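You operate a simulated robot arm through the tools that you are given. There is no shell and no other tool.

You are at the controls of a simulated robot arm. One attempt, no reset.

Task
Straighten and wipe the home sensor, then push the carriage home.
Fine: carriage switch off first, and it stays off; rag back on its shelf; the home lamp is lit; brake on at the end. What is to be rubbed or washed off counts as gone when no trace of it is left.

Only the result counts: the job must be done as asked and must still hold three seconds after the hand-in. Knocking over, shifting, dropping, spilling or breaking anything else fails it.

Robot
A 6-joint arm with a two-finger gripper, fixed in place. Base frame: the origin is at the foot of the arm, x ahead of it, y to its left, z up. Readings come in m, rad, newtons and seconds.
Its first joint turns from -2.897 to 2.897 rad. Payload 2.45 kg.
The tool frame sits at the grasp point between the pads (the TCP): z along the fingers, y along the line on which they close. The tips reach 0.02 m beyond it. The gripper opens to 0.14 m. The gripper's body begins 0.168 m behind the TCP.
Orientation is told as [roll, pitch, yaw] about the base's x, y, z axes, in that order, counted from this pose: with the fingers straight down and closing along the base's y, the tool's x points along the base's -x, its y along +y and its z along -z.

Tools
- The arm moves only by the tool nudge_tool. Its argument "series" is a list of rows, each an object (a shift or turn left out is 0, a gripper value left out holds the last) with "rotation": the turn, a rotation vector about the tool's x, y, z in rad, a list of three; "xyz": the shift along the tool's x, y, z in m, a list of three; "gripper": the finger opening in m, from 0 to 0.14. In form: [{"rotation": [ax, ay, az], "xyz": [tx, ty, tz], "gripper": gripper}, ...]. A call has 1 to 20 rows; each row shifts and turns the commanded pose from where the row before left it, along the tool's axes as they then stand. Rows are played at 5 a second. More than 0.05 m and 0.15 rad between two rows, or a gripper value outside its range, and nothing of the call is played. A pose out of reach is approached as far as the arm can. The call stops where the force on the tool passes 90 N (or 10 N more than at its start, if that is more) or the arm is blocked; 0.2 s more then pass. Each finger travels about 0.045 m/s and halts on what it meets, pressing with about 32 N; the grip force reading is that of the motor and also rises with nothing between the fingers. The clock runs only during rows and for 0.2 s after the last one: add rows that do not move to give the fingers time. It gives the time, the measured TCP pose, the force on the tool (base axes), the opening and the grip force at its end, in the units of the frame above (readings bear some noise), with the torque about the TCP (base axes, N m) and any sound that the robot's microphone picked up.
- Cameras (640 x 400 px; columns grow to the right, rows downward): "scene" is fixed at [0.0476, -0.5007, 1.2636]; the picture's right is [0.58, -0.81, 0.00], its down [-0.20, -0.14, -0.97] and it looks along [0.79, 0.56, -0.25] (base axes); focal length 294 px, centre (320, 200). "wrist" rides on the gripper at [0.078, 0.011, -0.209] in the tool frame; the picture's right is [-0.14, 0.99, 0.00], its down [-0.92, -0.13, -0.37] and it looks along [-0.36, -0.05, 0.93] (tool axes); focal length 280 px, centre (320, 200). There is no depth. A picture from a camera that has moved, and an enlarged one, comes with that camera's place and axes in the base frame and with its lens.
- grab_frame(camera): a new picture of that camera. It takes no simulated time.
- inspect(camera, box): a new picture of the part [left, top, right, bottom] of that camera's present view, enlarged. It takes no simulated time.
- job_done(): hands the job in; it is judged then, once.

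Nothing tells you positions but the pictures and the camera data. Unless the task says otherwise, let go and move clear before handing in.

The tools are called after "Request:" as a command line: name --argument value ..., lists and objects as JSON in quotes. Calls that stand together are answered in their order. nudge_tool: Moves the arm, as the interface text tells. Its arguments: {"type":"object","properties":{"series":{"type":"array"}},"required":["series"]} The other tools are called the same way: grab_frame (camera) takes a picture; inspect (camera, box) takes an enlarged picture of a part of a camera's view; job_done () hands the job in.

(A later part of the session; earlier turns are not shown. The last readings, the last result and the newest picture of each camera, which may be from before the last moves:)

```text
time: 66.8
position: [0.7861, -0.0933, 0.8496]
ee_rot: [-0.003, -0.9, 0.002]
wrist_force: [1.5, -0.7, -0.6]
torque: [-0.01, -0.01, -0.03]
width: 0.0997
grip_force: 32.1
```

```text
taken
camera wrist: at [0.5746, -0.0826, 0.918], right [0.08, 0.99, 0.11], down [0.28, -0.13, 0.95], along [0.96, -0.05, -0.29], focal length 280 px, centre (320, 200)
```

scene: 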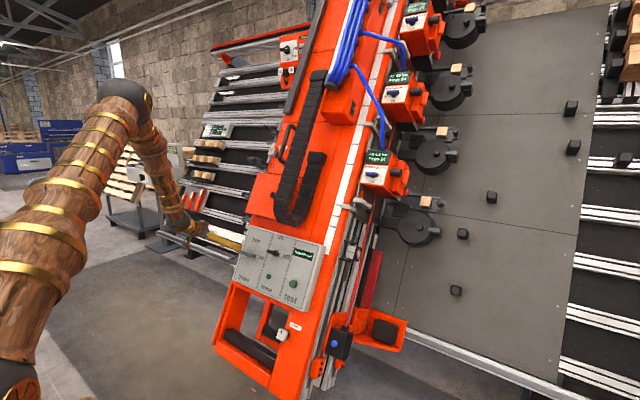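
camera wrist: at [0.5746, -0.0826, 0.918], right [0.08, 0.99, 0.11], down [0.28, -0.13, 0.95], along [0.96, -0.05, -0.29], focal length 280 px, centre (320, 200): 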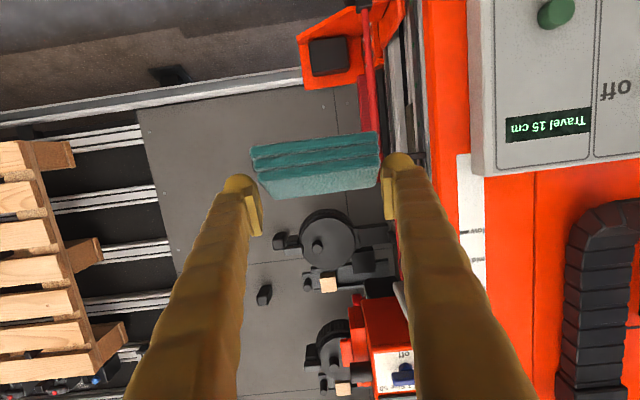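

Rag still held. Now I'll turn the tool (about the base x axis) so that the rag's underside will face the lens.

Request:
nudge_tool --series '[{"xyz": [0, -0.045, 0]}, {"xyz": [-0.012, -0.02, 0.012]}, {"rotation": [-0.0888, 0, 0.1119]}, {"rotation": [-0.0888, 0, 0.1119]}, {"rotation": [-0.0888, 0, 0.1119]}, {"rotation": [-0.0888, 0, 0.1119]}, {"rotation": [-0.0888, 0, 0.1119]}, {}]'

Request:
nudge_tool --series '[{"rotation": [-0.0888, 0, 0.1119]}, {"rotation": [-0.0888, 0, 0.1119]}, {"rotation": [-0.0888, 0, 0.1119]}, {"rotation": [-0.0888, 0, 0.1119]}, {"rotation": [-0.0888, 0, 0.1119]}, {"rotation": [-0.0888, 0, 0.1119]}, {}]'

Request:
nudge_tool --series '[{"rotation": [0.1131, 0, 0.0897]}, {"rotation": [0.1131, 0, 0.0897]}, {"rotation": [0.1131, 0, 0.0897]}, {}]'

Request:
grab_frame --camera "wrist"

Request:
grab_frame --camera "scene"

```text
time: 68.6
position: [0.8042, -0.1601, 0.8525]
ee_rot: [0.948, -0.633, -0.689]
wrist_force: [0.0, 0.4, -0.2]
torque: [-0.01, 0.01, -0.01]
width: 0.0994
grip_force: 31.8
```

```text
time: 70.2
position: [0.8055, -0.1605, 0.8511]
ee_rot: [1.573, -0.001, -0.899]
wrist_force: [-0.6, -0.3, 0.4]
torque: [-0.04, 0.01, -0.03]
width: 0.099
grip_force: 31.8
```

```text
time: 71.2
position: [0.8038, -0.1605, 0.8524]
ee_rot: [1.224, 0.262, -0.947]
wrist_force: [-0.3, 0.3, 0.2]
torque: [0.0, -0.02, 0.01]
width: 0.0991
grip_force: 32.3
```

```text
taken
camera wrist: at [0.6168, -0.2284, 0.9504], right [0.49, -0.11, 0.86], down [0.2, -0.95, -0.23], along [0.85, 0.29, -0.45], focal length 280 px, centre (320, 200)
```

wrist: 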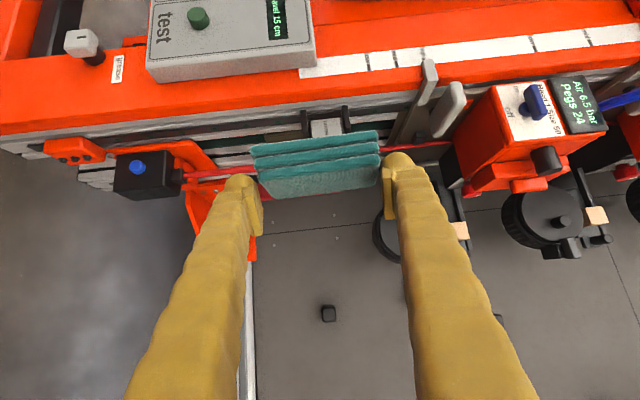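

```text
taken
```

scene: 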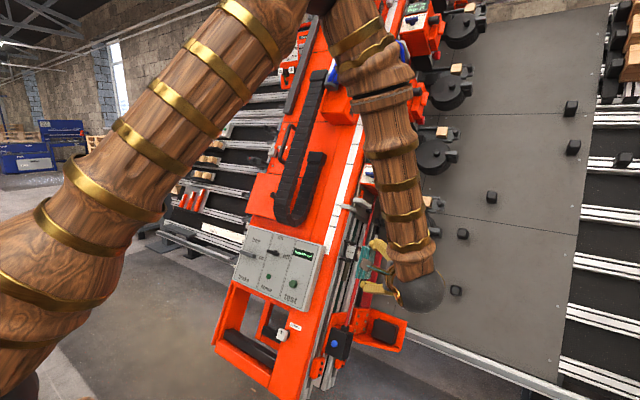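

The orientation is right: the rag's underside faces the sensor side, and the beam runs across the picture. Let me inspect the clearances to the carriage handle and sensor before going in.

Request:
inspect --camera "wrist" --box '[230, 60, 480, 220]'

Request:
inspect --camera "scene" --box '[330, 190, 430, 300]'

```text
2.50 times, centred on (355, 140) of wrist
camera zoom: at [0.6168, -0.2284, 0.9504], right [0.49, -0.11, 0.86], down [0.2, -0.95, -0.23], along [0.85, 0.29, -0.45], focal length 701 px, centre (232, 350)
```

zoom: 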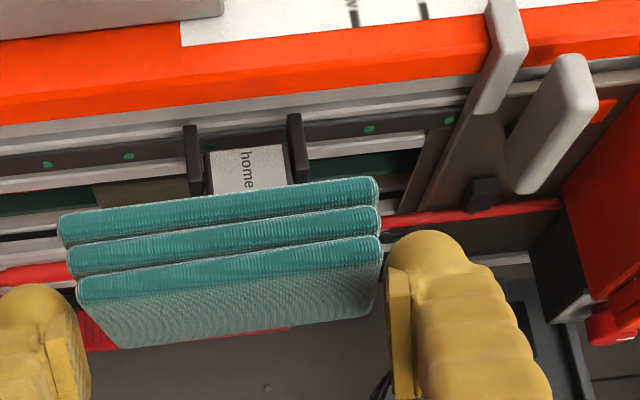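

```text
3.64 times, centred on (380, 245) of scene
camera zoom: at [0.0476, -0.5007, 1.2636], right [0.58, -0.81, 0.0], down [-0.2, -0.14, -0.97], along [0.79, 0.56, -0.25], focal length 1068 px, centre (102, 36)
```

zoom: 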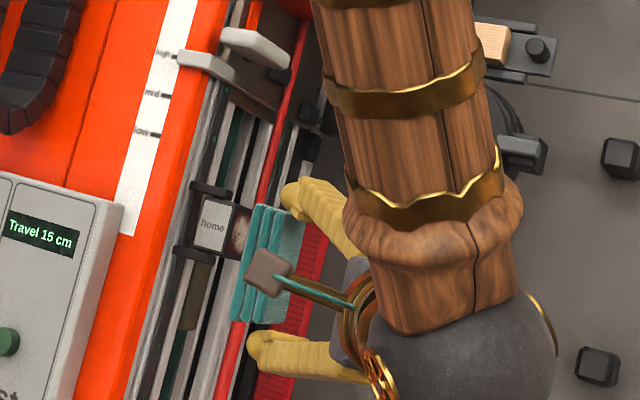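

Clear path: the head units lie well beyond the forearm. I'll move in along the beam normal first, keeping the rag about 8 cm off the lens.

Request:
nudge_tool --series '[{"xyz": [-0.0282, 0.0019, 0.0355]}, {"xyz": [-0.0282, 0.0019, 0.0355]}, {"xyz": [-0.0282, 0.0019, 0.0355]}, {"xyz": [-0.0282, 0.0019, 0.0355]}, {"xyz": [-0.0282, 0.0019, 0.0355]}, {"xyz": [0.0391, 0, 0.0311]}, {}, {}]'

Request:
grab_frame --camera "wrist"

Request:
inspect --camera "scene" --box '[330, 190, 430, 300]'

Request:
grab_frame --camera "scene"

```text
time: 73.0
position: [1.0137, -0.1125, 0.7682]
ee_rot: [1.223, 0.264, -0.945]
wrist_force: [-0.6, 0.1, -1.3]
torque: [0.0, -0.01, -0.03]
width: 0.099
grip_force: 31.7
```

```text
taken
camera wrist: at [0.8267, -0.1806, 0.8664], right [0.49, -0.11, 0.86], down [0.2, -0.95, -0.23], along [0.85, 0.29, -0.45], focal length 280 px, centre (320, 200)
```

wrist: 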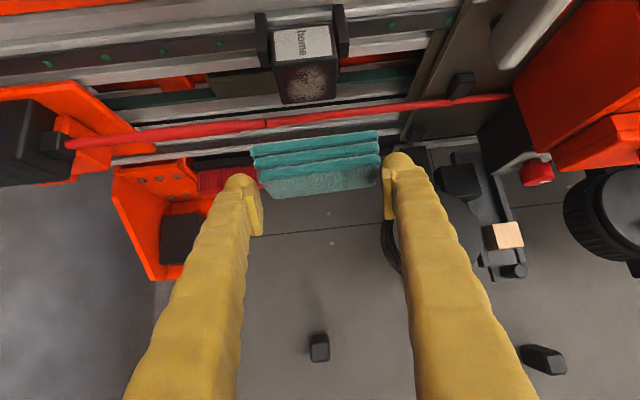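

```text
3.64 times, centred on (380, 245) of scene
camera zoom: at [0.0476, -0.5007, 1.2636], right [0.58, -0.81, 0.0], down [-0.2, -0.14, -0.97], along [0.79, 0.56, -0.25], focal length 1068 px, centre (102, 36)
```

zoom: 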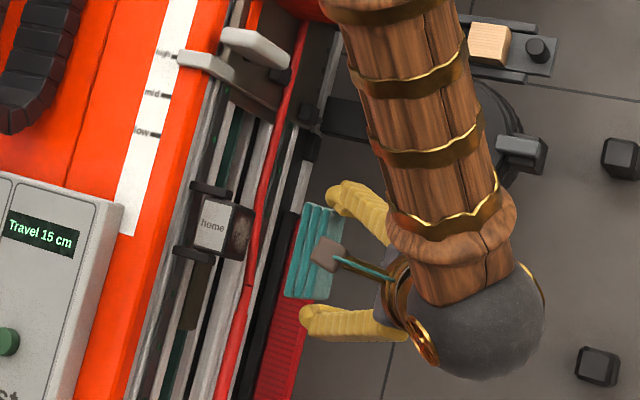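

```text
taken
```

scene: 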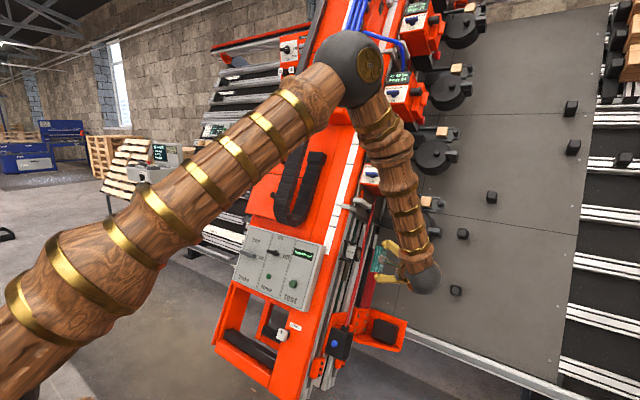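

Request:
inspect --camera "wrist" --box '[240, 10, 400, 110]'

```text
4.00 times, centred on (320, 60) of wrist
camera zoom: at [0.8267, -0.1806, 0.8664], right [0.49, -0.11, 0.86], down [0.2, -0.95, -0.23], along [0.85, 0.29, -0.45], focal length 1122 px, centre (320, 760)
```

zoom: 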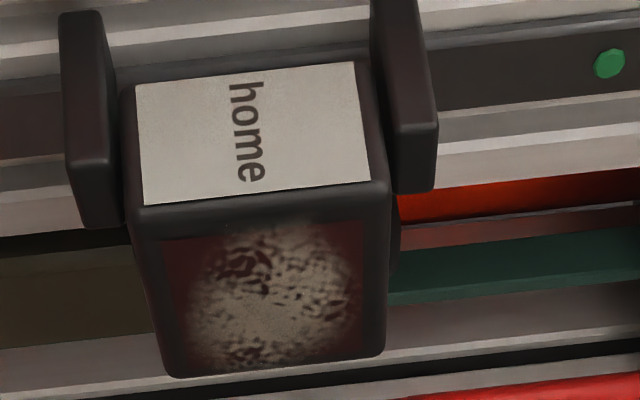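

The dusty lens window spans about 4.5 cm each way, and the rag face covers all of it. I'll centre the rag on it and move in toward contact.

Request:
nudge_tool --series '[{"xyz": [-0.0075, -0.001, 0.0094]}, {"xyz": [0.0235, 0, 0.0187]}, {"xyz": [0.0235, 0, 0.0187]}, {"xyz": [0.0078, 0, 0.0062]}, {}]'

Request:
inspect --camera "wrist" --box '[200, 60, 440, 220]'

```text
time: 74.2
position: [1.0242, -0.0402, 0.7605]
ee_rot: [1.222, 0.265, -0.947]
wrist_force: [-0.7, 0.9, -1.1]
torque: [-0.01, 0.0, -0.02]
width: 0.0989
grip_force: 31.6
```

```text
2.50 times, centred on (320, 140) of wrist
camera zoom: at [0.837, -0.1071, 0.8596], right [0.49, -0.11, 0.86], down [0.2, -0.95, -0.23], along [0.85, 0.29, -0.45], focal length 701 px, centre (320, 350)
```

zoom: 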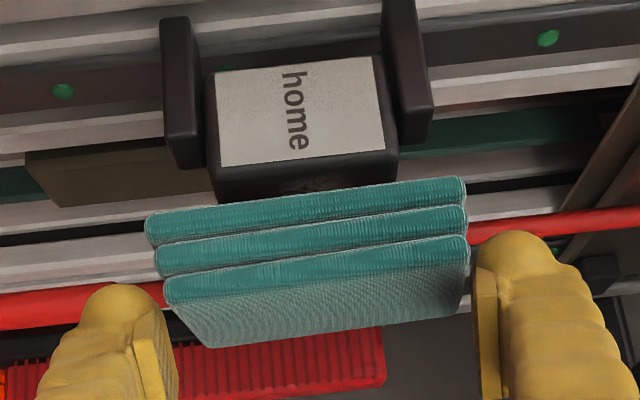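

Request:
nudge_tool --series '[{"xyz": [0.0039, 0, 0.0031]}, {"xyz": [0.0024, 0, 0.0019]}, {"xyz": [0.0016, 0, 0.0012]}, {}]'

Request:
nudge_tool --series '[{"xyz": [0.0016, 0, 0.0012]}, {}]'

Request:
nudge_tool --series '[{"xyz": [0.0016, 0, 0.0012]}, {}]'

Request:
inspect --camera "wrist" --box '[200, 60, 440, 220]'

```text
time: 75.2
position: [1.0254, -0.0323, 0.7595]
ee_rot: [1.224, 0.263, -0.95]
wrist_force: [4.9, -49.2, -11.1]
torque: [0.69, -0.2, -0.18]
width: 0.0998
grip_force: 31.3
```

```text
time: 75.8
position: [1.0262, -0.03, 0.7611]
ee_rot: [1.224, 0.265, -0.946]
wrist_force: [8.7, -47.4, -4.8]
torque: [0.97, 0.06, -0.3]
width: 0.1012
grip_force: 32.7
```

```text
time: 76.4
position: [1.0243, -0.0267, 0.7604]
ee_rot: [1.225, 0.263, -0.946]
wrist_force: [7.8, -50.2, 2.5]
torque: [1.4, 0.06, -0.19]
width: 0.1017
grip_force: 32.1
```

```text
2.50 times, centred on (320, 140) of wrist
camera zoom: at [0.8378, -0.0955, 0.859], right [0.49, -0.11, 0.86], down [0.2, -0.95, -0.24], along [0.85, 0.29, -0.45], focal length 701 px, centre (320, 350)
```

zoom: 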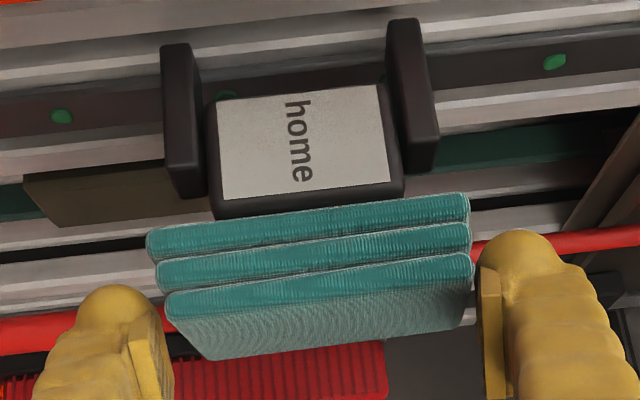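

Contact is heavier than needed and the rag slid back a few mm in the grip. I'll ease off slightly and then rub gently along the beam and across.

Request:
nudge_tool --series '[{"xyz": [-0.0008, 0, -0.0006]}, {"xyz": [-0.0004, 0, -0.0003]}, {}]'

Request:
nudge_tool --series '[{"xyz": [0, 0.006, 0]}, {"xyz": [0, 0.006, 0]}, {"xyz": [0, -0.008, 0]}, {"xyz": [0, -0.008, 0]}, {"xyz": [0, -0.008, 0]}, {"xyz": [0, 0.006, 0]}, {"xyz": [0, 0.006, 0]}, {}]'

```text
time: 77.2
position: [1.0254, -0.0269, 0.759]
ee_rot: [1.222, 0.264, -0.944]
wrist_force: [-1.9, -33.9, 7.2]
torque: [0.64, 0.2, 0.96]
width: 0.1021
grip_force: 32.1
```

```text
time: 79.0
position: [1.0248, -0.0266, 0.7583]
ee_rot: [1.221, 0.264, -0.945]
wrist_force: [0.4, -0.9, -0.6]
torque: [0.03, -0.01, 0.03]
width: 0.1022
grip_force: 32.3
```

Request:
inspect --camera "wrist" --box '[200, 60, 440, 220]'

Request:
inspect --camera "scene" --box '[330, 190, 430, 300]'

```text
2.50 times, centred on (320, 140) of wrist
camera zoom: at [0.8379, -0.0961, 0.8582], right [0.49, -0.11, 0.86], down [0.21, -0.95, -0.23], along [0.85, 0.29, -0.45], focal length 701 px, centre (320, 350)
```

zoom: 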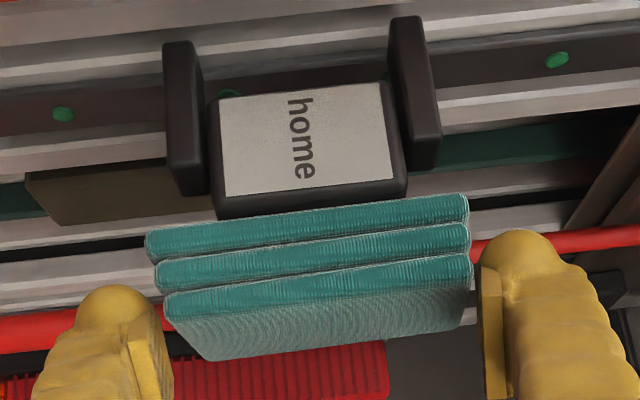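

```text
3.64 times, centred on (380, 245) of scene
camera zoom: at [0.0476, -0.5007, 1.2636], right [0.58, -0.81, 0.0], down [-0.2, -0.14, -0.97], along [0.79, 0.56, -0.25], focal length 1068 px, centre (102, 36)
```

zoom: 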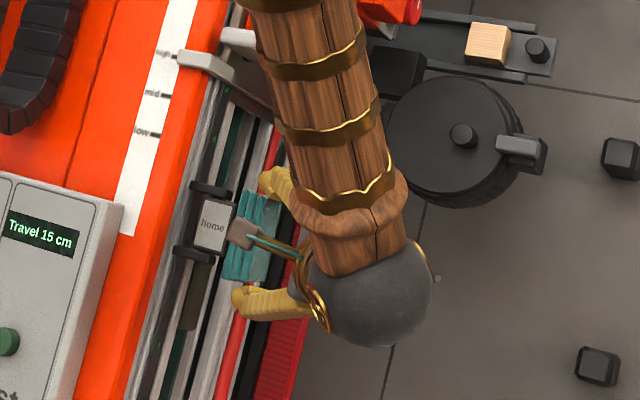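

Now light contact. I'll press 1 mm and rub along the beam and across it.

Request:
nudge_tool --series '[{"xyz": [0.0008, 0, 0.0006]}, {"xyz": [0, 0.01, 0]}, {"xyz": [0, 0.005, 0]}, {"xyz": [0, -0.01, 0]}, {"xyz": [0, -0.01, 0]}, {"xyz": [0, -0.01, 0]}, {"xyz": [0, 0.01, 0]}, {"xyz": [0, 0.01, 0]}, {"xyz": [0, 0.005, 0]}, {"xyz": [0, -0.01, 0]}, {}]'

Request:
nudge_tool --series '[{"xyz": [0.0008, 0, 0.0006]}, {"xyz": [-0.0037, 0, 0.0047]}, {"xyz": [0.0037, 0, -0.0047]}, {"xyz": [0.0037, 0, -0.0047]}, {"xyz": [0.0037, 0, -0.0047]}, {"xyz": [-0.0037, 0, 0.0047]}, {"xyz": [-0.0037, 0, 0.0047]}, {}]'

Request:
inspect --camera "wrist" --box '[200, 60, 440, 220]'

```text
time: 81.4
position: [1.0253, -0.028, 0.7618]
ee_rot: [1.227, 0.263, -0.945]
wrist_force: [6.1, -28.1, 11.5]
torque: [0.32, 0.2, 0.32]
width: 0.1021
grip_force: 32.0
```

```text
time: 83.2
position: [1.0234, -0.0269, 0.7603]
ee_rot: [1.223, 0.263, -0.948]
wrist_force: [-11.4, -61.9, -2.7]
torque: [0.4, -0.1, 1.22]
width: 0.102
grip_force: 31.8
```

```text
2.50 times, centred on (320, 140) of wrist
camera zoom: at [0.8371, -0.0955, 0.8586], right [0.49, -0.11, 0.86], down [0.2, -0.95, -0.23], along [0.85, 0.29, -0.45], focal length 701 px, centre (320, 350)
```

zoom: 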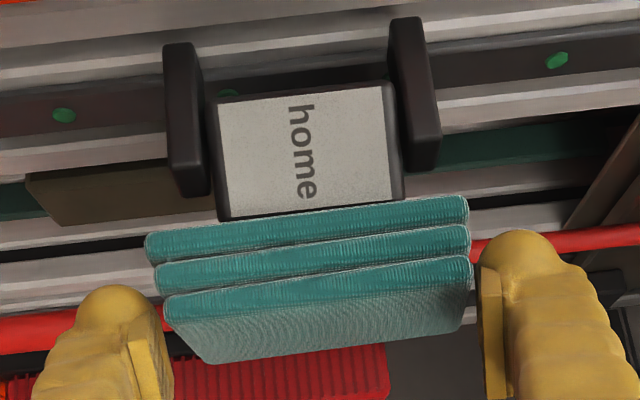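

Let me back the rag off and see what's left on the lens.

Request:
nudge_tool --series '[{"xyz": [-0.0117, 0, -0.0093]}, {"xyz": [-0.0235, 0, -0.0187]}, {"xyz": [-0.0235, 0, -0.0187]}, {}, {}]'

Request:
inspect --camera "wrist" --box '[240, 20, 400, 120]'

Request:
grab_frame --camera "wrist"

```text
time: 84.4
position: [1.0241, -0.1016, 0.7601]
ee_rot: [1.223, 0.264, -0.947]
wrist_force: [0.4, 0.2, -1.3]
torque: [-0.01, 0.01, 0.01]
width: 0.1026
grip_force: 31.7
```

```text
4.00 times, centred on (320, 70) of wrist
camera zoom: at [0.8372, -0.1701, 0.8582], right [0.49, -0.11, 0.86], down [0.2, -0.95, -0.23], along [0.85, 0.29, -0.45], focal length 1122 px, centre (320, 720)
```

zoom: 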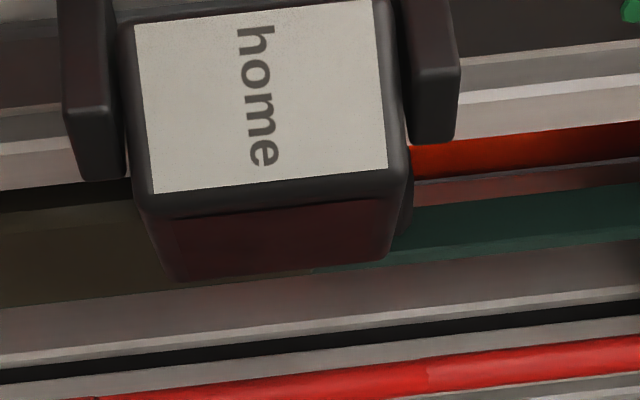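

```text
taken
camera wrist: at [0.8372, -0.1701, 0.8582], right [0.49, -0.11, 0.86], down [0.2, -0.95, -0.23], along [0.85, 0.29, -0.45], focal length 280 px, centre (320, 200)
```

wrist: 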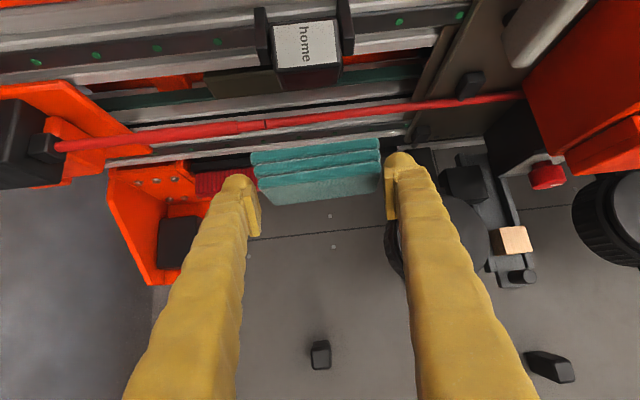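

The dust looks gone, but rubbing has rolled the block again. I'll inspect the lens more closely from further round before deciding.

Request:
inspect --camera "wrist" --box '[270, 60, 350, 100]'

Request:
nudge_tool --series '[{"xyz": [-0.0235, 0, -0.0187]}, {"xyz": [-0.0235, 0, -0.0187]}, {"rotation": [0, -0.12, 0]}, {"rotation": [0, -0.12, 0]}, {"rotation": [0, -0.12, 0]}, {}, {}]'

Request:
grab_frame --camera "wrist"

```text
8.00 times, centred on (310, 80) of wrist
camera zoom: at [0.8372, -0.1701, 0.8582], right [0.49, -0.11, 0.86], down [0.2, -0.95, -0.23], along [0.85, 0.29, -0.45], focal length 2243 px, centre (400, 1160)
```

zoom: 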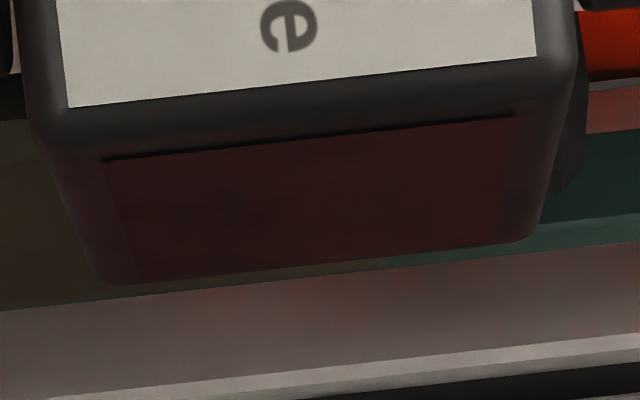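

```text
time: 86.0
position: [1.0234, -0.1613, 0.7598]
ee_rot: [1.155, 0.128, -1.288]
wrist_force: [-0.2, 0.8, -1.2]
torque: [-0.01, 0.0, -0.02]
width: 0.1023
grip_force: 32.0
```

```text
taken
camera wrist: at [0.8274, -0.1507, 0.8629], right [0.45, -0.13, 0.88], down [-0.12, -0.99, -0.09], along [0.88, -0.06, -0.46], focal length 280 px, centre (320, 200)
```

wrist: 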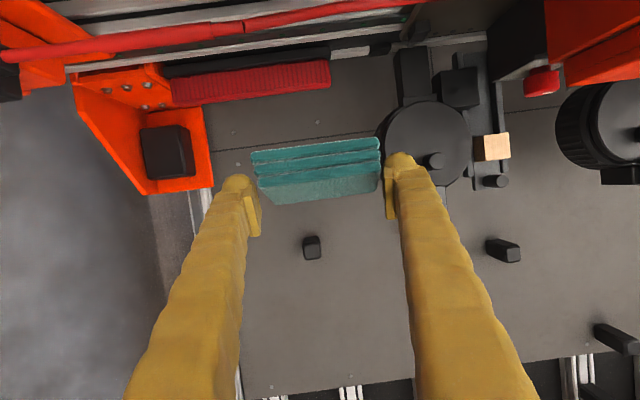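

That turned the wrong way; I'll turn back and further to look straight into the lens.

Request:
nudge_tool --series '[{"rotation": [0, 0.12, 0]}, {"rotation": [0, 0.12, 0]}, {"rotation": [0, 0.12, 0]}, {"rotation": [0, 0.12, 0]}, {"rotation": [0, 0.12, 0]}, {"rotation": [0, 0.12, 0]}, {"rotation": [0, 0.12, 0]}, {}, {}]'

Request:
grab_frame --camera "wrist"

```text
time: 88.0
position: [1.0242, -0.1607, 0.7609]
ee_rot: [1.386, 0.393, -0.457]
wrist_force: [-0.7, 0.8, 0.3]
torque: [-0.02, 0.0, 0.0]
width: 0.1018
grip_force: 32.5
```

```text
taken
camera wrist: at [0.8882, -0.3202, 0.8356], right [0.53, -0.06, 0.85], down [0.57, -0.71, -0.41], along [0.62, 0.7, -0.34], focal length 280 px, centre (320, 200)
```

wrist: 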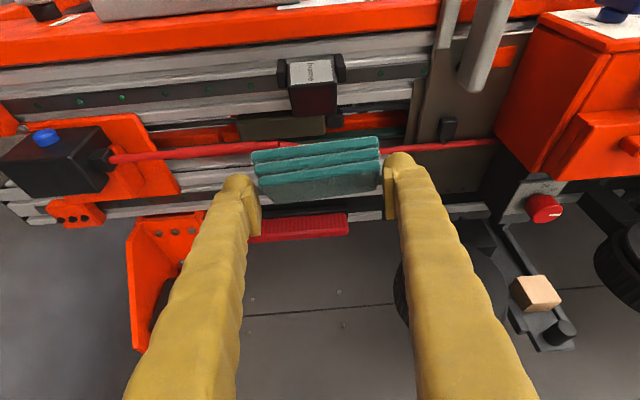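

Request:
inspect --camera "wrist" --box '[270, 45, 360, 125]'

Request:
inspect --camera "wrist" --box '[400, 0, 560, 160]'

```text
5.00 times, centred on (315, 85) of wrist
camera zoom: at [0.8882, -0.3202, 0.8356], right [0.53, -0.06, 0.85], down [0.57, -0.71, -0.41], along [0.62, 0.7, -0.34], focal length 1402 px, centre (345, 775)
```

zoom: 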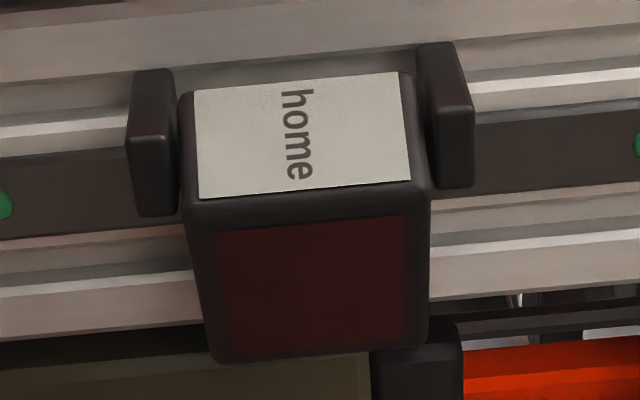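

```text
2.50 times, centred on (480, 80) of wrist
camera zoom: at [0.8882, -0.3202, 0.8356], right [0.53, -0.06, 0.85], down [0.57, -0.71, -0.41], along [0.62, 0.7, -0.34], focal length 701 px, centre (-80, 500)
```

zoom: 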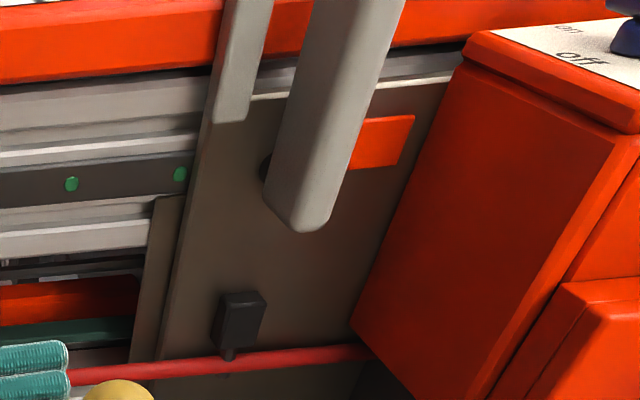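

The lens is completely clean now. I'll take the rag back the way it came: unturn, back out along the normal, then traverse to Shelf 1.

Request:
nudge_tool --series '[{"rotation": [0, -0.12, 0]}, {"rotation": [0, -0.12, 0]}, {"rotation": [0, -0.12, 0]}, {"rotation": [0, -0.12, 0]}, {"xyz": [0.0282, 0, -0.0355]}, {"xyz": [0.0282, 0, -0.0355]}, {"xyz": [0.0282, 0, -0.0355]}, {"xyz": [0.0282, 0, -0.0355]}, {"xyz": [0.0282, 0, -0.0355]}, {"rotation": [-0.1131, 0, -0.0897]}, {"rotation": [-0.1131, 0, -0.0897]}, {"rotation": [-0.1131, 0, -0.0897]}, {}]'

Request:
nudge_tool --series '[{"rotation": [0.0888, 0, -0.1119]}, {"rotation": [0.0888, 0, -0.1119]}, {"rotation": [0.0888, 0, -0.1119]}, {"rotation": [0.0888, 0, -0.1119]}, {"rotation": [0.0888, 0, -0.1119]}, {"rotation": [0.0888, 0, -0.1119]}, {"rotation": [0.0888, 0, -0.1119]}, {"rotation": [0.0888, 0, -0.1119]}, {"rotation": [0.0888, 0, -0.1119]}, {"rotation": [0.0888, 0, -0.1119]}, {"rotation": [0.0888, 0, -0.1119]}, {}, {}]'

Request:
grab_frame --camera "wrist"

Request:
inspect --camera "wrist" --box '[200, 80, 440, 240]'

```text
time: 90.8
position: [0.8179, -0.162, 0.8558]
ee_rot: [1.572, 0.0, -0.901]
wrist_force: [-0.7, 0.0, -0.8]
torque: [0.0, -0.03, -0.01]
width: 0.1009
grip_force: 31.9
```

```text
time: 93.6
position: [0.8181, -0.1612, 0.855]
ee_rot: [-0.001, -0.9, 0.001]
wrist_force: [0.3, -0.6, -0.2]
torque: [0.01, -0.01, 0.03]
width: 0.1005
grip_force: 31.6
```

```text
taken
camera wrist: at [0.6076, -0.149, 0.923], right [0.09, 0.99, 0.11], down [0.28, -0.13, 0.95], along [0.96, -0.05, -0.29], focal length 280 px, centre (320, 200)
```

wrist: 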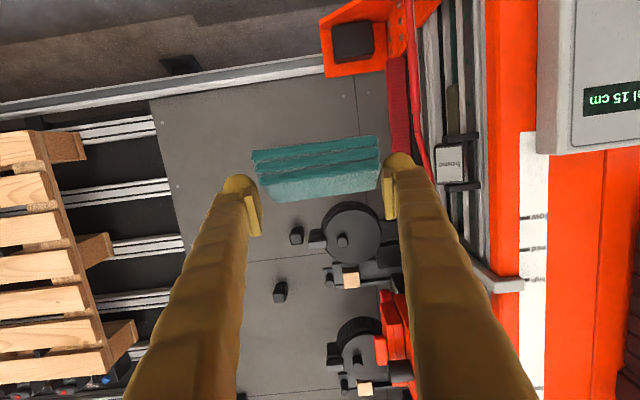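

```text
2.50 times, centred on (320, 160) of wrist
camera zoom: at [0.6076, -0.149, 0.923], right [0.09, 0.99, 0.11], down [0.28, -0.13, 0.95], along [0.96, -0.05, -0.29], focal length 701 px, centre (320, 300)
```

zoom: 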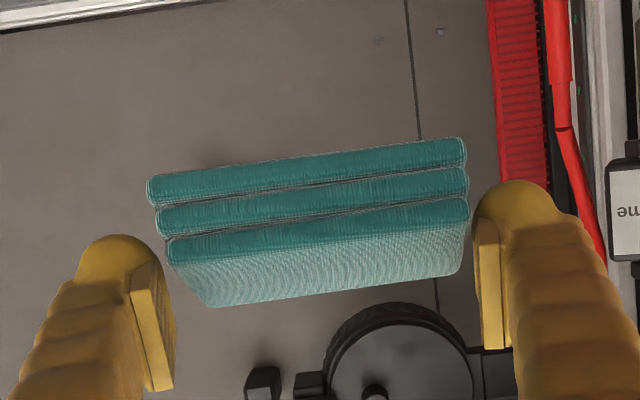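

Rag sits nearly as before in the grip. Now traversing back to the shelf.

Request:
nudge_tool --series '[{"xyz": [0, 0, -0.025]}, {"xyz": [0, 0.045, 0]}, {"xyz": [0, 0.045, 0]}, {"xyz": [0, 0.045, 0]}, {"xyz": [0, 0.045, 0]}, {"xyz": [0, 0.045, 0]}, {"xyz": [0, 0.045, 0]}, {"xyz": [0, 0.045, 0]}, {"xyz": [0, 0.045, 0]}, {"xyz": [0, 0.045, 0]}, {"xyz": [0, 0.045, 0]}, {"xyz": [0, 0.045, 0]}, {"xyz": [0, 0.045, 0]}, {"xyz": [0, 0.045, 0]}, {"xyz": [0, 0.045, 0]}, {"xyz": [0, 0.045, 0]}, {"xyz": [0, 0.045, 0]}, {"xyz": [0, 0.045, 0]}, {"xyz": [0, 0.045, 0]}, {}]'

Request:
nudge_tool --series '[{"xyz": [0.0233, 0.0056, 0]}, {"xyz": [0, 0, 0.045]}, {"xyz": [0, 0, 0.045]}, {"xyz": [0, 0, 0.045]}, {"xyz": [0, 0, 0.045]}, {"xyz": [0, 0, 0.045]}, {"xyz": [0, 0, 0.035]}, {}, {}]'

Request:
grab_frame --camera "wrist"

```text
time: 97.8
position: [0.8005, 0.6502, 0.8675]
ee_rot: [-0.002, -0.9, 0.002]
wrist_force: [0.2, -0.5, -0.6]
torque: [-0.02, 0.0, -0.01]
width: 0.1
grip_force: 32.3
```

```text
time: 99.8
position: [0.9883, 0.6552, 0.6886]
ee_rot: [-0.002, -0.899, 0.001]
wrist_force: [0.1, 0.5, 0.0]
torque: [0.01, 0.01, 0.05]
width: 0.0997
grip_force: 31.1
```

```text
taken
camera wrist: at [0.777, 0.6677, 0.757], right [0.09, 0.99, 0.11], down [0.28, -0.13, 0.95], along [0.96, -0.05, -0.29], focal length 280 px, centre (320, 200)
```

wrist: 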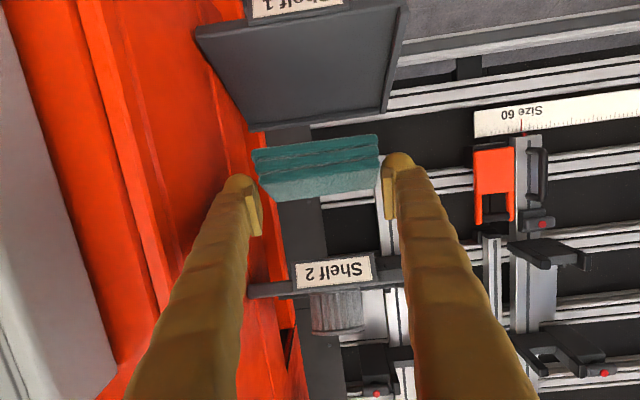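

Request:
nudge_tool --series '[{"xyz": [0.022, -0.0005, 0.0275]}, {"xyz": [0.022, -0.0005, 0.0275]}, {"xyz": [0.0118, 0, 0.0093]}, {"xyz": [0.0039, 0, 0.0031]}, {}]'

Request:
inspect --camera "wrist" --box '[180, 60, 460, 240]'

```text
time: 101.0
position: [1.004, 0.6513, 0.6022]
ee_rot: [-0.002, -0.9, 0.0]
wrist_force: [-0.3, -0.4, 0.0]
torque: [0.03, -0.01, 0.03]
width: 0.0998
grip_force: 32.2
```

```text
2.22 times, centred on (320, 150) of wrist
camera zoom: at [0.7922, 0.6632, 0.6706], right [0.09, 0.99, 0.11], down [0.28, -0.13, 0.95], along [0.96, -0.05, -0.29], focal length 623 px, centre (320, 311)
```

zoom: 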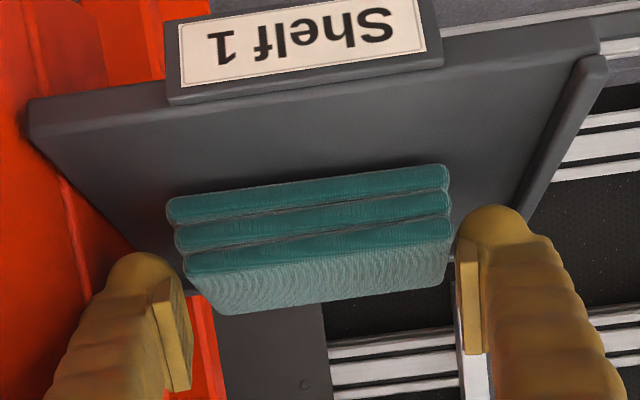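

Rag is hovering over the tray near its original place. I'll lower it in small steps until it touches.

Request:
nudge_tool --series '[{"xyz": [0.0024, 0.0015, 0.0019]}, {"xyz": [0.0016, 0.001, 0.0012]}, {}]'

Request:
nudge_tool --series '[{"xyz": [0.0016, 0, 0.0012]}, {}]'

Request:
nudge_tool --series '[{"xyz": [0.0016, 0, 0.0012]}, {}]'

```text
time: 101.8
position: [1.0048, 0.6555, 0.5979]
ee_rot: [0.001, -0.902, -0.001]
wrist_force: [0.8, -2.3, 16.1]
torque: [0.76, 0.27, -0.01]
width: 0.0992
grip_force: 31.8
```

```text
time: 102.4
position: [1.0058, 0.6565, 0.5975]
ee_rot: [0.001, -0.905, -0.002]
wrist_force: [1.6, -4.5, 43.7]
torque: [0.66, 0.81, 0.04]
width: 0.0996
grip_force: 32.3
```

```text
time: 103.0
position: [1.0058, 0.6564, 0.5969]
ee_rot: [0.0, -0.904, -0.001]
wrist_force: [3.7, -1.2, 68.2]
torque: [-0.02, 0.8, -0.02]
width: 0.0998
grip_force: 32.1
```

The rag is seated on the tray. I'll ease off, release slowly, and check.

Request:
nudge_tool --series '[{"xyz": [-0.0024, 0, -0.0019]}, {}, {"gripper": 0.104}, {"gripper": 0.108}, {}, {"gripper": 0.112}, {}, {}]'

Request:
inspect --camera "wrist" --box '[180, 60, 460, 240]'

```text
time: 104.8
position: [1.0041, 0.6551, 0.5946]
ee_rot: [-0.001, -0.902, 0.002]
wrist_force: [-0.4, -0.6, 0.1]
torque: [0.0, 0.0, -0.01]
width: 0.1122
grip_force: 0.0
```

```text
2.22 times, centred on (320, 150) of wrist
camera zoom: at [0.7929, 0.6663, 0.6635], right [0.09, 0.99, 0.11], down [0.28, -0.13, 0.95], along [0.96, -0.05, -0.29], focal length 623 px, centre (320, 311)
```

zoom: 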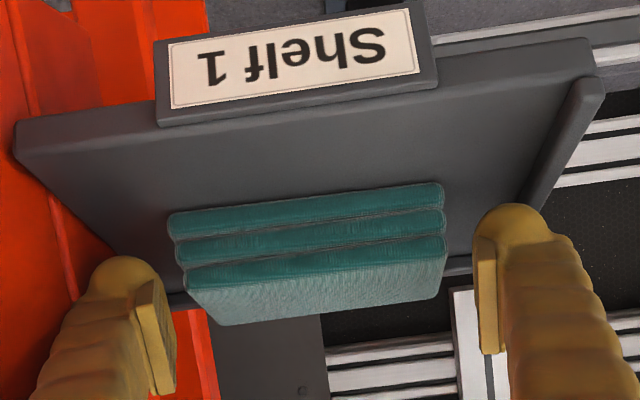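

Released cleanly, with the rag flat on its shelf. Backing straight out and checking.

Request:
nudge_tool --series '[{"xyz": [0, 0, -0.02]}, {"xyz": [0, 0, -0.04]}, {"xyz": [0, 0, -0.045]}, {"xyz": [0, 0, -0.045]}, {"xyz": [0, 0, -0.045]}, {"xyz": [0, 0, -0.045]}, {"xyz": [0, 0, -0.03]}, {}]'

Request:
grab_frame --camera "wrist"

Request:
inspect --camera "wrist" --box '[240, 20, 400, 140]'

```text
time: 106.6
position: [0.7935, 0.6537, 0.7622]
ee_rot: [-0.003, -0.901, 0.003]
wrist_force: [-0.4, -0.1, -0.2]
torque: [0.02, 0.01, -0.01]
width: 0.112
grip_force: 0.1
```

```text
taken
camera wrist: at [0.5828, 0.6657, 0.8305], right [0.09, 0.99, 0.11], down [0.28, -0.13, 0.95], along [0.96, -0.05, -0.29], focal length 280 px, centre (320, 200)
```

wrist: 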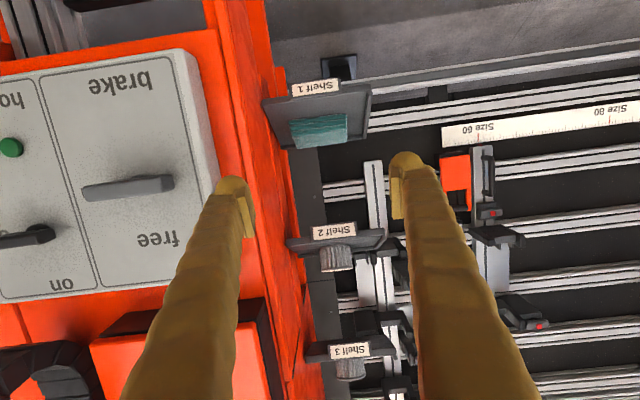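

```text
3.33 times, centred on (320, 80) of wrist
camera zoom: at [0.5828, 0.6657, 0.8305], right [0.09, 0.99, 0.11], down [0.28, -0.13, 0.95], along [0.96, -0.05, -0.29], focal length 935 px, centre (320, 600)
```

zoom: 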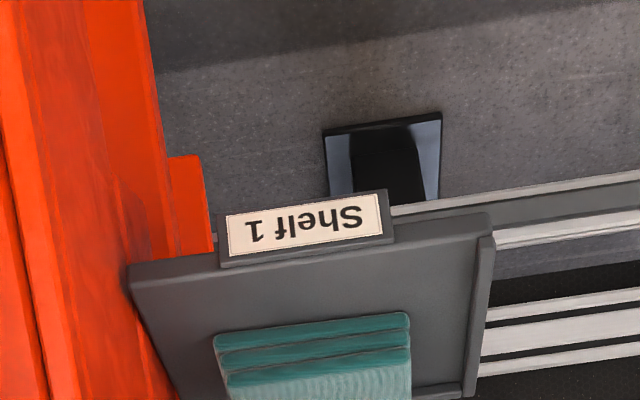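

The rag is safely back. Now I'll return to the sensor's front and press the label square again with both fingertips.

Request:
nudge_tool --series '[{"xyz": [-0.0392, 0, -0.0311], "gripper": 0.012}, {"xyz": [-0.0392, 0, -0.0311]}, {"xyz": [0, -0.045, 0]}, {"xyz": [0, -0.045, 0]}, {"xyz": [0, -0.045, 0]}, {"xyz": [0, -0.045, 0]}, {"xyz": [0, -0.045, 0]}, {"xyz": [0, -0.045, 0]}, {"xyz": [0, -0.045, 0]}, {"xyz": [0, -0.045, 0]}, {"xyz": [0, -0.045, 0]}, {"xyz": [0, -0.045, 0]}, {"xyz": [0, -0.045, 0]}, {"xyz": [0, -0.045, 0]}, {"xyz": [0, -0.045, 0]}, {"xyz": [0, -0.045, 0]}, {"rotation": [0, -0.119, 0]}, {"rotation": [0, -0.119, 0]}, {}]'

Request:
nudge_tool --series '[{"xyz": [-0.0074, 0.002, 0.045]}, {"xyz": [0, 0, 0.045]}, {"xyz": [0, 0, 0.045]}, {}, {}]'

Request:
inspect --camera "wrist" --box '[240, 80, 400, 220]'

```text
time: 110.6
position: [0.7906, 0.0255, 0.865]
ee_rot: [0.0, -1.141, 0.001]
wrist_force: [-0.3, -0.2, 0.1]
torque: [0.02, 0.01, -0.01]
width: 0.012
grip_force: 0.0
```

```text
time: 111.8
position: [0.9167, 0.0277, 0.8158]
ee_rot: [-0.001, -1.137, 0.002]
wrist_force: [1.0, 0.3, 0.5]
torque: [0.02, -0.01, 0.04]
width: 0.0119
grip_force: 0.1
```

```text
2.86 times, centred on (320, 150) of wrist
camera zoom: at [0.6953, 0.0389, 0.8326], right [0.06, 0.99, 0.12], down [0.05, -0.13, 0.99], along [1.0, -0.05, -0.06], focal length 801 px, centre (320, 343)
```

zoom: 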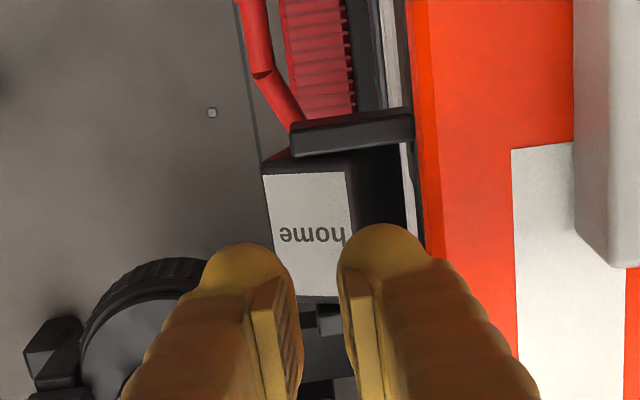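

Request:
nudge_tool --series '[{"xyz": [0.0019, -0.002, 0.03]}, {"xyz": [0, 0, 0.025]}, {"xyz": [0, 0, 0.006]}, {}]'

Request:
nudge_tool --series '[{"xyz": [0, 0, 0.003]}, {"xyz": [0, 0, 0.003]}, {}]'

Request:
nudge_tool --series '[{"xyz": [0, 0, 0.002]}, {}]'

Request:
nudge_tool --series '[{"xyz": [0, 0, 0.002]}, {}]'

Request:
nudge_tool --series '[{"xyz": [0, 0, 0.0015]}, {}]'

```text
time: 112.8
position: [0.9713, 0.0255, 0.7869]
ee_rot: [-0.001, -1.138, 0.002]
wrist_force: [0.7, -0.9, 0.3]
torque: [0.01, 0.01, 0.0]
width: 0.0121
grip_force: 0.0
```

```text
time: 113.6
position: [0.9784, 0.0261, 0.784]
ee_rot: [-0.003, -1.138, 0.003]
wrist_force: [-4.2, 1.6, 3.1]
torque: [0.13, 0.08, 0.11]
width: 0.0127
grip_force: 1.1
```

```text
time: 114.2
position: [0.9803, 0.0258, 0.7833]
ee_rot: [-0.002, -1.138, 0.002]
wrist_force: [0.6, -0.4, 0.9]
torque: [0.02, -0.01, 0.05]
width: 0.0119
grip_force: 0.2
```

```text
time: 114.8
position: [0.9813, 0.0268, 0.7813]
ee_rot: [-0.002, -1.138, 0.002]
wrist_force: [-0.6, 0.4, -0.4]
torque: [-0.01, 0.02, 0.0]
width: 0.0122
grip_force: 0.2
```

```text
time: 115.4
position: [0.9827, 0.0265, 0.7818]
ee_rot: [-0.002, -1.136, 0.002]
wrist_force: [-7.4, -1.6, 1.7]
torque: [-0.01, 0.11, -0.02]
width: 0.0119
grip_force: 0.0
```

Request:
nudge_tool --series '[{"xyz": [0, 0, 0.001]}, {}]'

Request:
nudge_tool --series '[{"xyz": [0, 0, 0.0005]}, {}]'

Request:
inspect --camera "wrist" --box '[240, 80, 400, 220]'

```text
time: 116.0
position: [0.9824, 0.0271, 0.7816]
ee_rot: [-0.003, -1.139, 0.003]
wrist_force: [-33.5, -2.6, 16.2]
torque: [0.03, 0.41, 0.1]
width: 0.0122
grip_force: 0.0
```

```text
time: 116.6
position: [0.9826, 0.0261, 0.7812]
ee_rot: [-0.003, -1.135, 0.002]
wrist_force: [-76.4, -3.1, 35.6]
torque: [0.16, 0.96, 0.34]
width: 0.012
grip_force: 0.1
```

```text
2.86 times, centred on (320, 150) of wrist
camera zoom: at [0.7617, 0.0377, 0.7982], right [0.06, 0.99, 0.12], down [0.05, -0.13, 0.99], along [1.0, -0.05, -0.06], focal length 801 px, centre (320, 343)
```

zoom: 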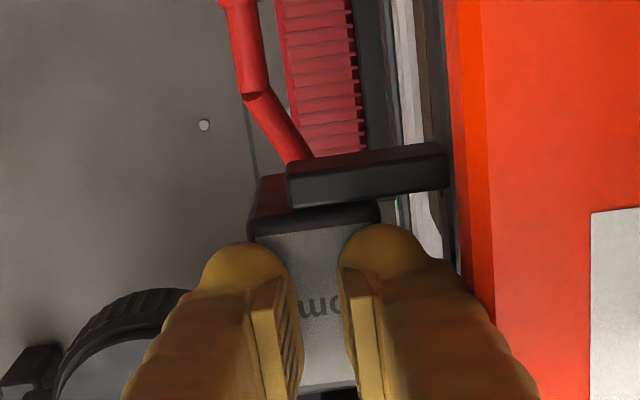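

Squared against both tips. Backing off and verifying orientation and cleanliness.

Request:
nudge_tool --series '[{"xyz": [0, 0, -0.01]}, {"xyz": [0, 0, -0.04]}, {"xyz": [0, 0, -0.045]}, {"xyz": [0, -0.045, 0], "gripper": 0.0}, {"xyz": [0, -0.045, 0]}, {"xyz": [0, -0.03, 0]}, {}, {}]'

Request:
inspect --camera "wrist" --box '[320, 80, 480, 200]'

Request:
nudge_tool --series '[{"rotation": [-0.15, 0, 0]}, {"rotation": [-0.15, 0, 0]}, {"rotation": [-0.15, 0, 0]}, {"rotation": [-0.15, 0, 0]}, {}, {}]'

Request:
inspect --camera "wrist" --box '[240, 60, 400, 180]'

Request:
grab_frame --camera "wrist"

```text
time: 118.4
position: [0.895, -0.0946, 0.8216]
ee_rot: [-0.002, -1.138, 0.003]
wrist_force: [-0.4, 0.0, -0.4]
torque: [-0.06, -0.03, -0.01]
width: 0.0
grip_force: 28.8
```

```text
3.33 times, centred on (400, 140) of wrist
camera zoom: at [0.6737, -0.0825, 0.8382], right [0.06, 0.99, 0.12], down [0.05, -0.13, 0.99], along [1.0, -0.05, -0.06], focal length 935 px, centre (53, 400)
```

zoom: 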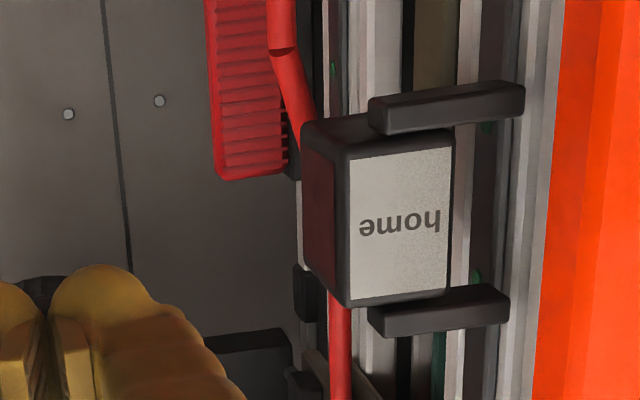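

```text
time: 119.8
position: [0.8984, -0.0947, 0.821]
ee_rot: [0.599, -1.138, 0.001]
wrist_force: [0.0, 0.0, -0.7]
torque: [-0.02, 0.01, 0.04]
width: 0.0
grip_force: 29.3
```

```text
3.33 times, centred on (320, 120) of wrist
camera zoom: at [0.7029, -0.2026, 0.8253], right [-0.45, 0.82, 0.36], down [0.18, -0.31, 0.93], along [0.88, 0.48, 0.0], focal length 935 px, centre (320, 467)
```

zoom: 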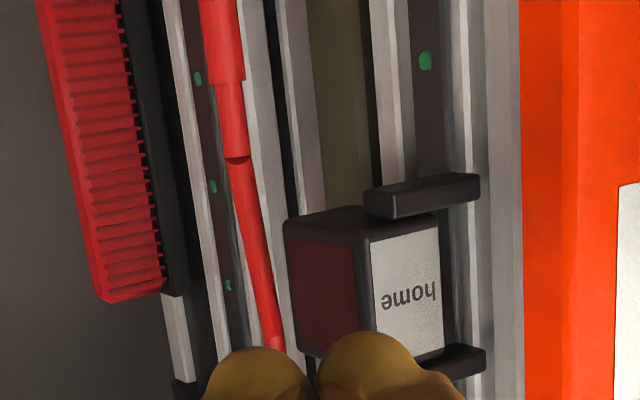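

```text
taken
camera wrist: at [0.7029, -0.2026, 0.8253], right [-0.45, 0.82, 0.36], down [0.18, -0.31, 0.93], along [0.88, 0.48, 0.0], focal length 280 px, centre (320, 200)
```

wrist: 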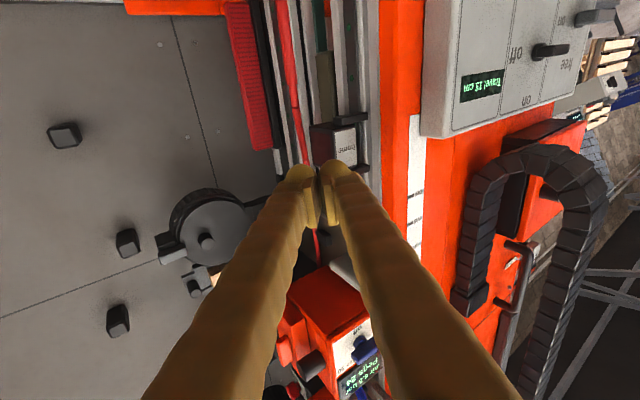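

Request:
inspect --camera "wrist" --box '[290, 105, 370, 170]'

Request:
nudge_tool --series '[{"rotation": [0.15, 0, 0]}, {"rotation": [0.15, 0, 0]}, {"rotation": [0.15, 0, 0]}, {"rotation": [0.15, 0, 0]}, {}, {}]'

Request:
inspect --camera "wrist" --box '[385, 95, 465, 175]'

```text
6.15 times, centred on (330, 138) of wrist
camera zoom: at [0.7029, -0.2026, 0.8253], right [-0.45, 0.82, 0.36], down [0.18, -0.31, 0.93], along [0.88, 0.48, 0.0], focal length 1726 px, centre (258, 585)
```

zoom: 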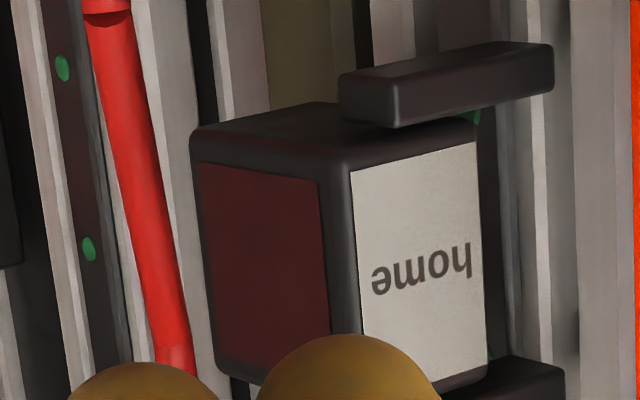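

```text
time: 121.2
position: [0.8966, -0.0941, 0.8206]
ee_rot: [-0.002, -1.139, 0.003]
wrist_force: [0.1, -0.3, -0.3]
torque: [-0.04, -0.03, 0.0]
width: 0.0
grip_force: 29.3
```

```text
5.00 times, centred on (425, 135) of wrist
camera zoom: at [0.676, -0.0823, 0.837], right [0.06, 0.99, 0.12], down [0.05, -0.13, 0.99], along [1.0, -0.05, -0.06], focal length 1402 px, centre (-205, 525)
```

zoom: 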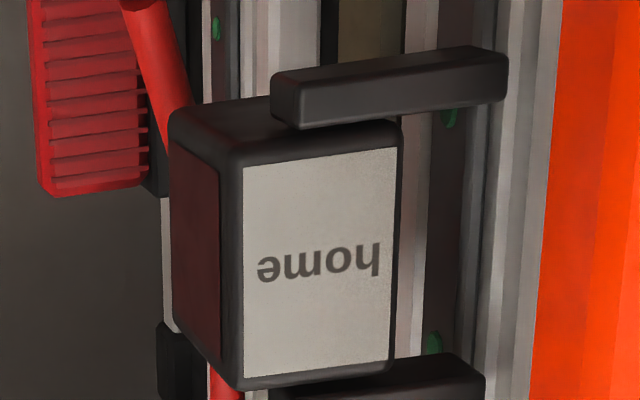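

The sensor is clean and square. Next is the brake lever, with its bar front near (0.841, 0.456, 0.712): I'll go to it and turn the gripper 90° so the pads straddle the horizontal bar.

Request:
nudge_tool --series '[{"xyz": [0, 0, -0.045]}, {"xyz": [0, 0.02, -0.045]}, {"xyz": [0, 0.045, -0.015]}, {"xyz": [0, 0.045, 0]}, {"xyz": [0, 0.045, 0]}, {"xyz": [0, 0.045, 0]}, {"xyz": [0, 0.045, 0]}, {"xyz": [0, 0.045, 0]}, {"xyz": [0, 0.045, 0]}, {"xyz": [0, 0.045, 0]}, {"xyz": [0, 0.045, 0]}, {"xyz": [0, 0.045, 0]}, {"xyz": [0, 0.045, 0]}, {"xyz": [0, 0.035, 0]}, {"xyz": [0.04, 0, 0]}, {"xyz": [0.04, 0, 0]}, {"xyz": [0.04, 0, 0]}, {}]'

Request:
grab_frame --camera "wrist"

Request:
inspect --camera "wrist" --box '[230, 60, 430, 200]'

```text
time: 125.0
position: [0.7523, 0.4541, 0.7543]
ee_rot: [-0.002, -1.138, 0.003]
wrist_force: [0.0, -0.2, 0.4]
torque: [0.01, 0.0, 0.02]
width: 0.0
grip_force: 28.7
```

```text
taken
camera wrist: at [0.5307, 0.4663, 0.7706], right [0.06, 0.99, 0.12], down [0.05, -0.13, 0.99], along [1.0, -0.05, -0.06], focal length 280 px, centre (320, 200)
```

wrist: 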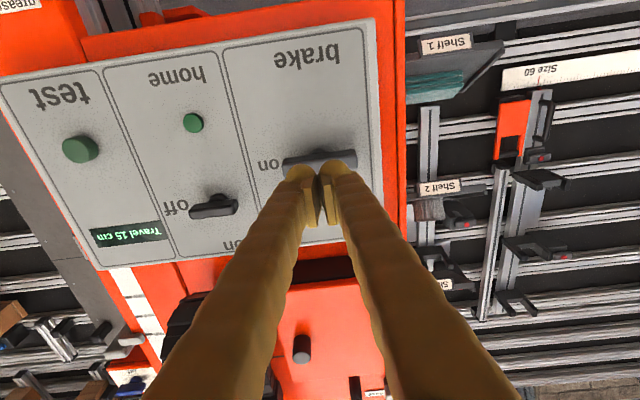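

```text
2.86 times, centred on (330, 130) of wrist
camera zoom: at [0.5307, 0.4663, 0.7706], right [0.06, 0.99, 0.12], down [0.05, -0.13, 0.99], along [1.0, -0.05, -0.06], focal length 801 px, centre (291, 400)
```

zoom: 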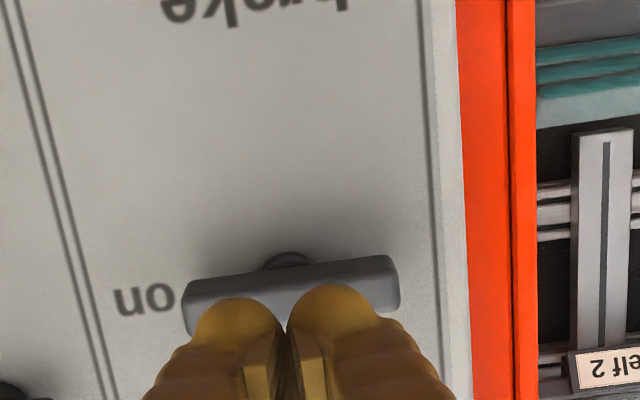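

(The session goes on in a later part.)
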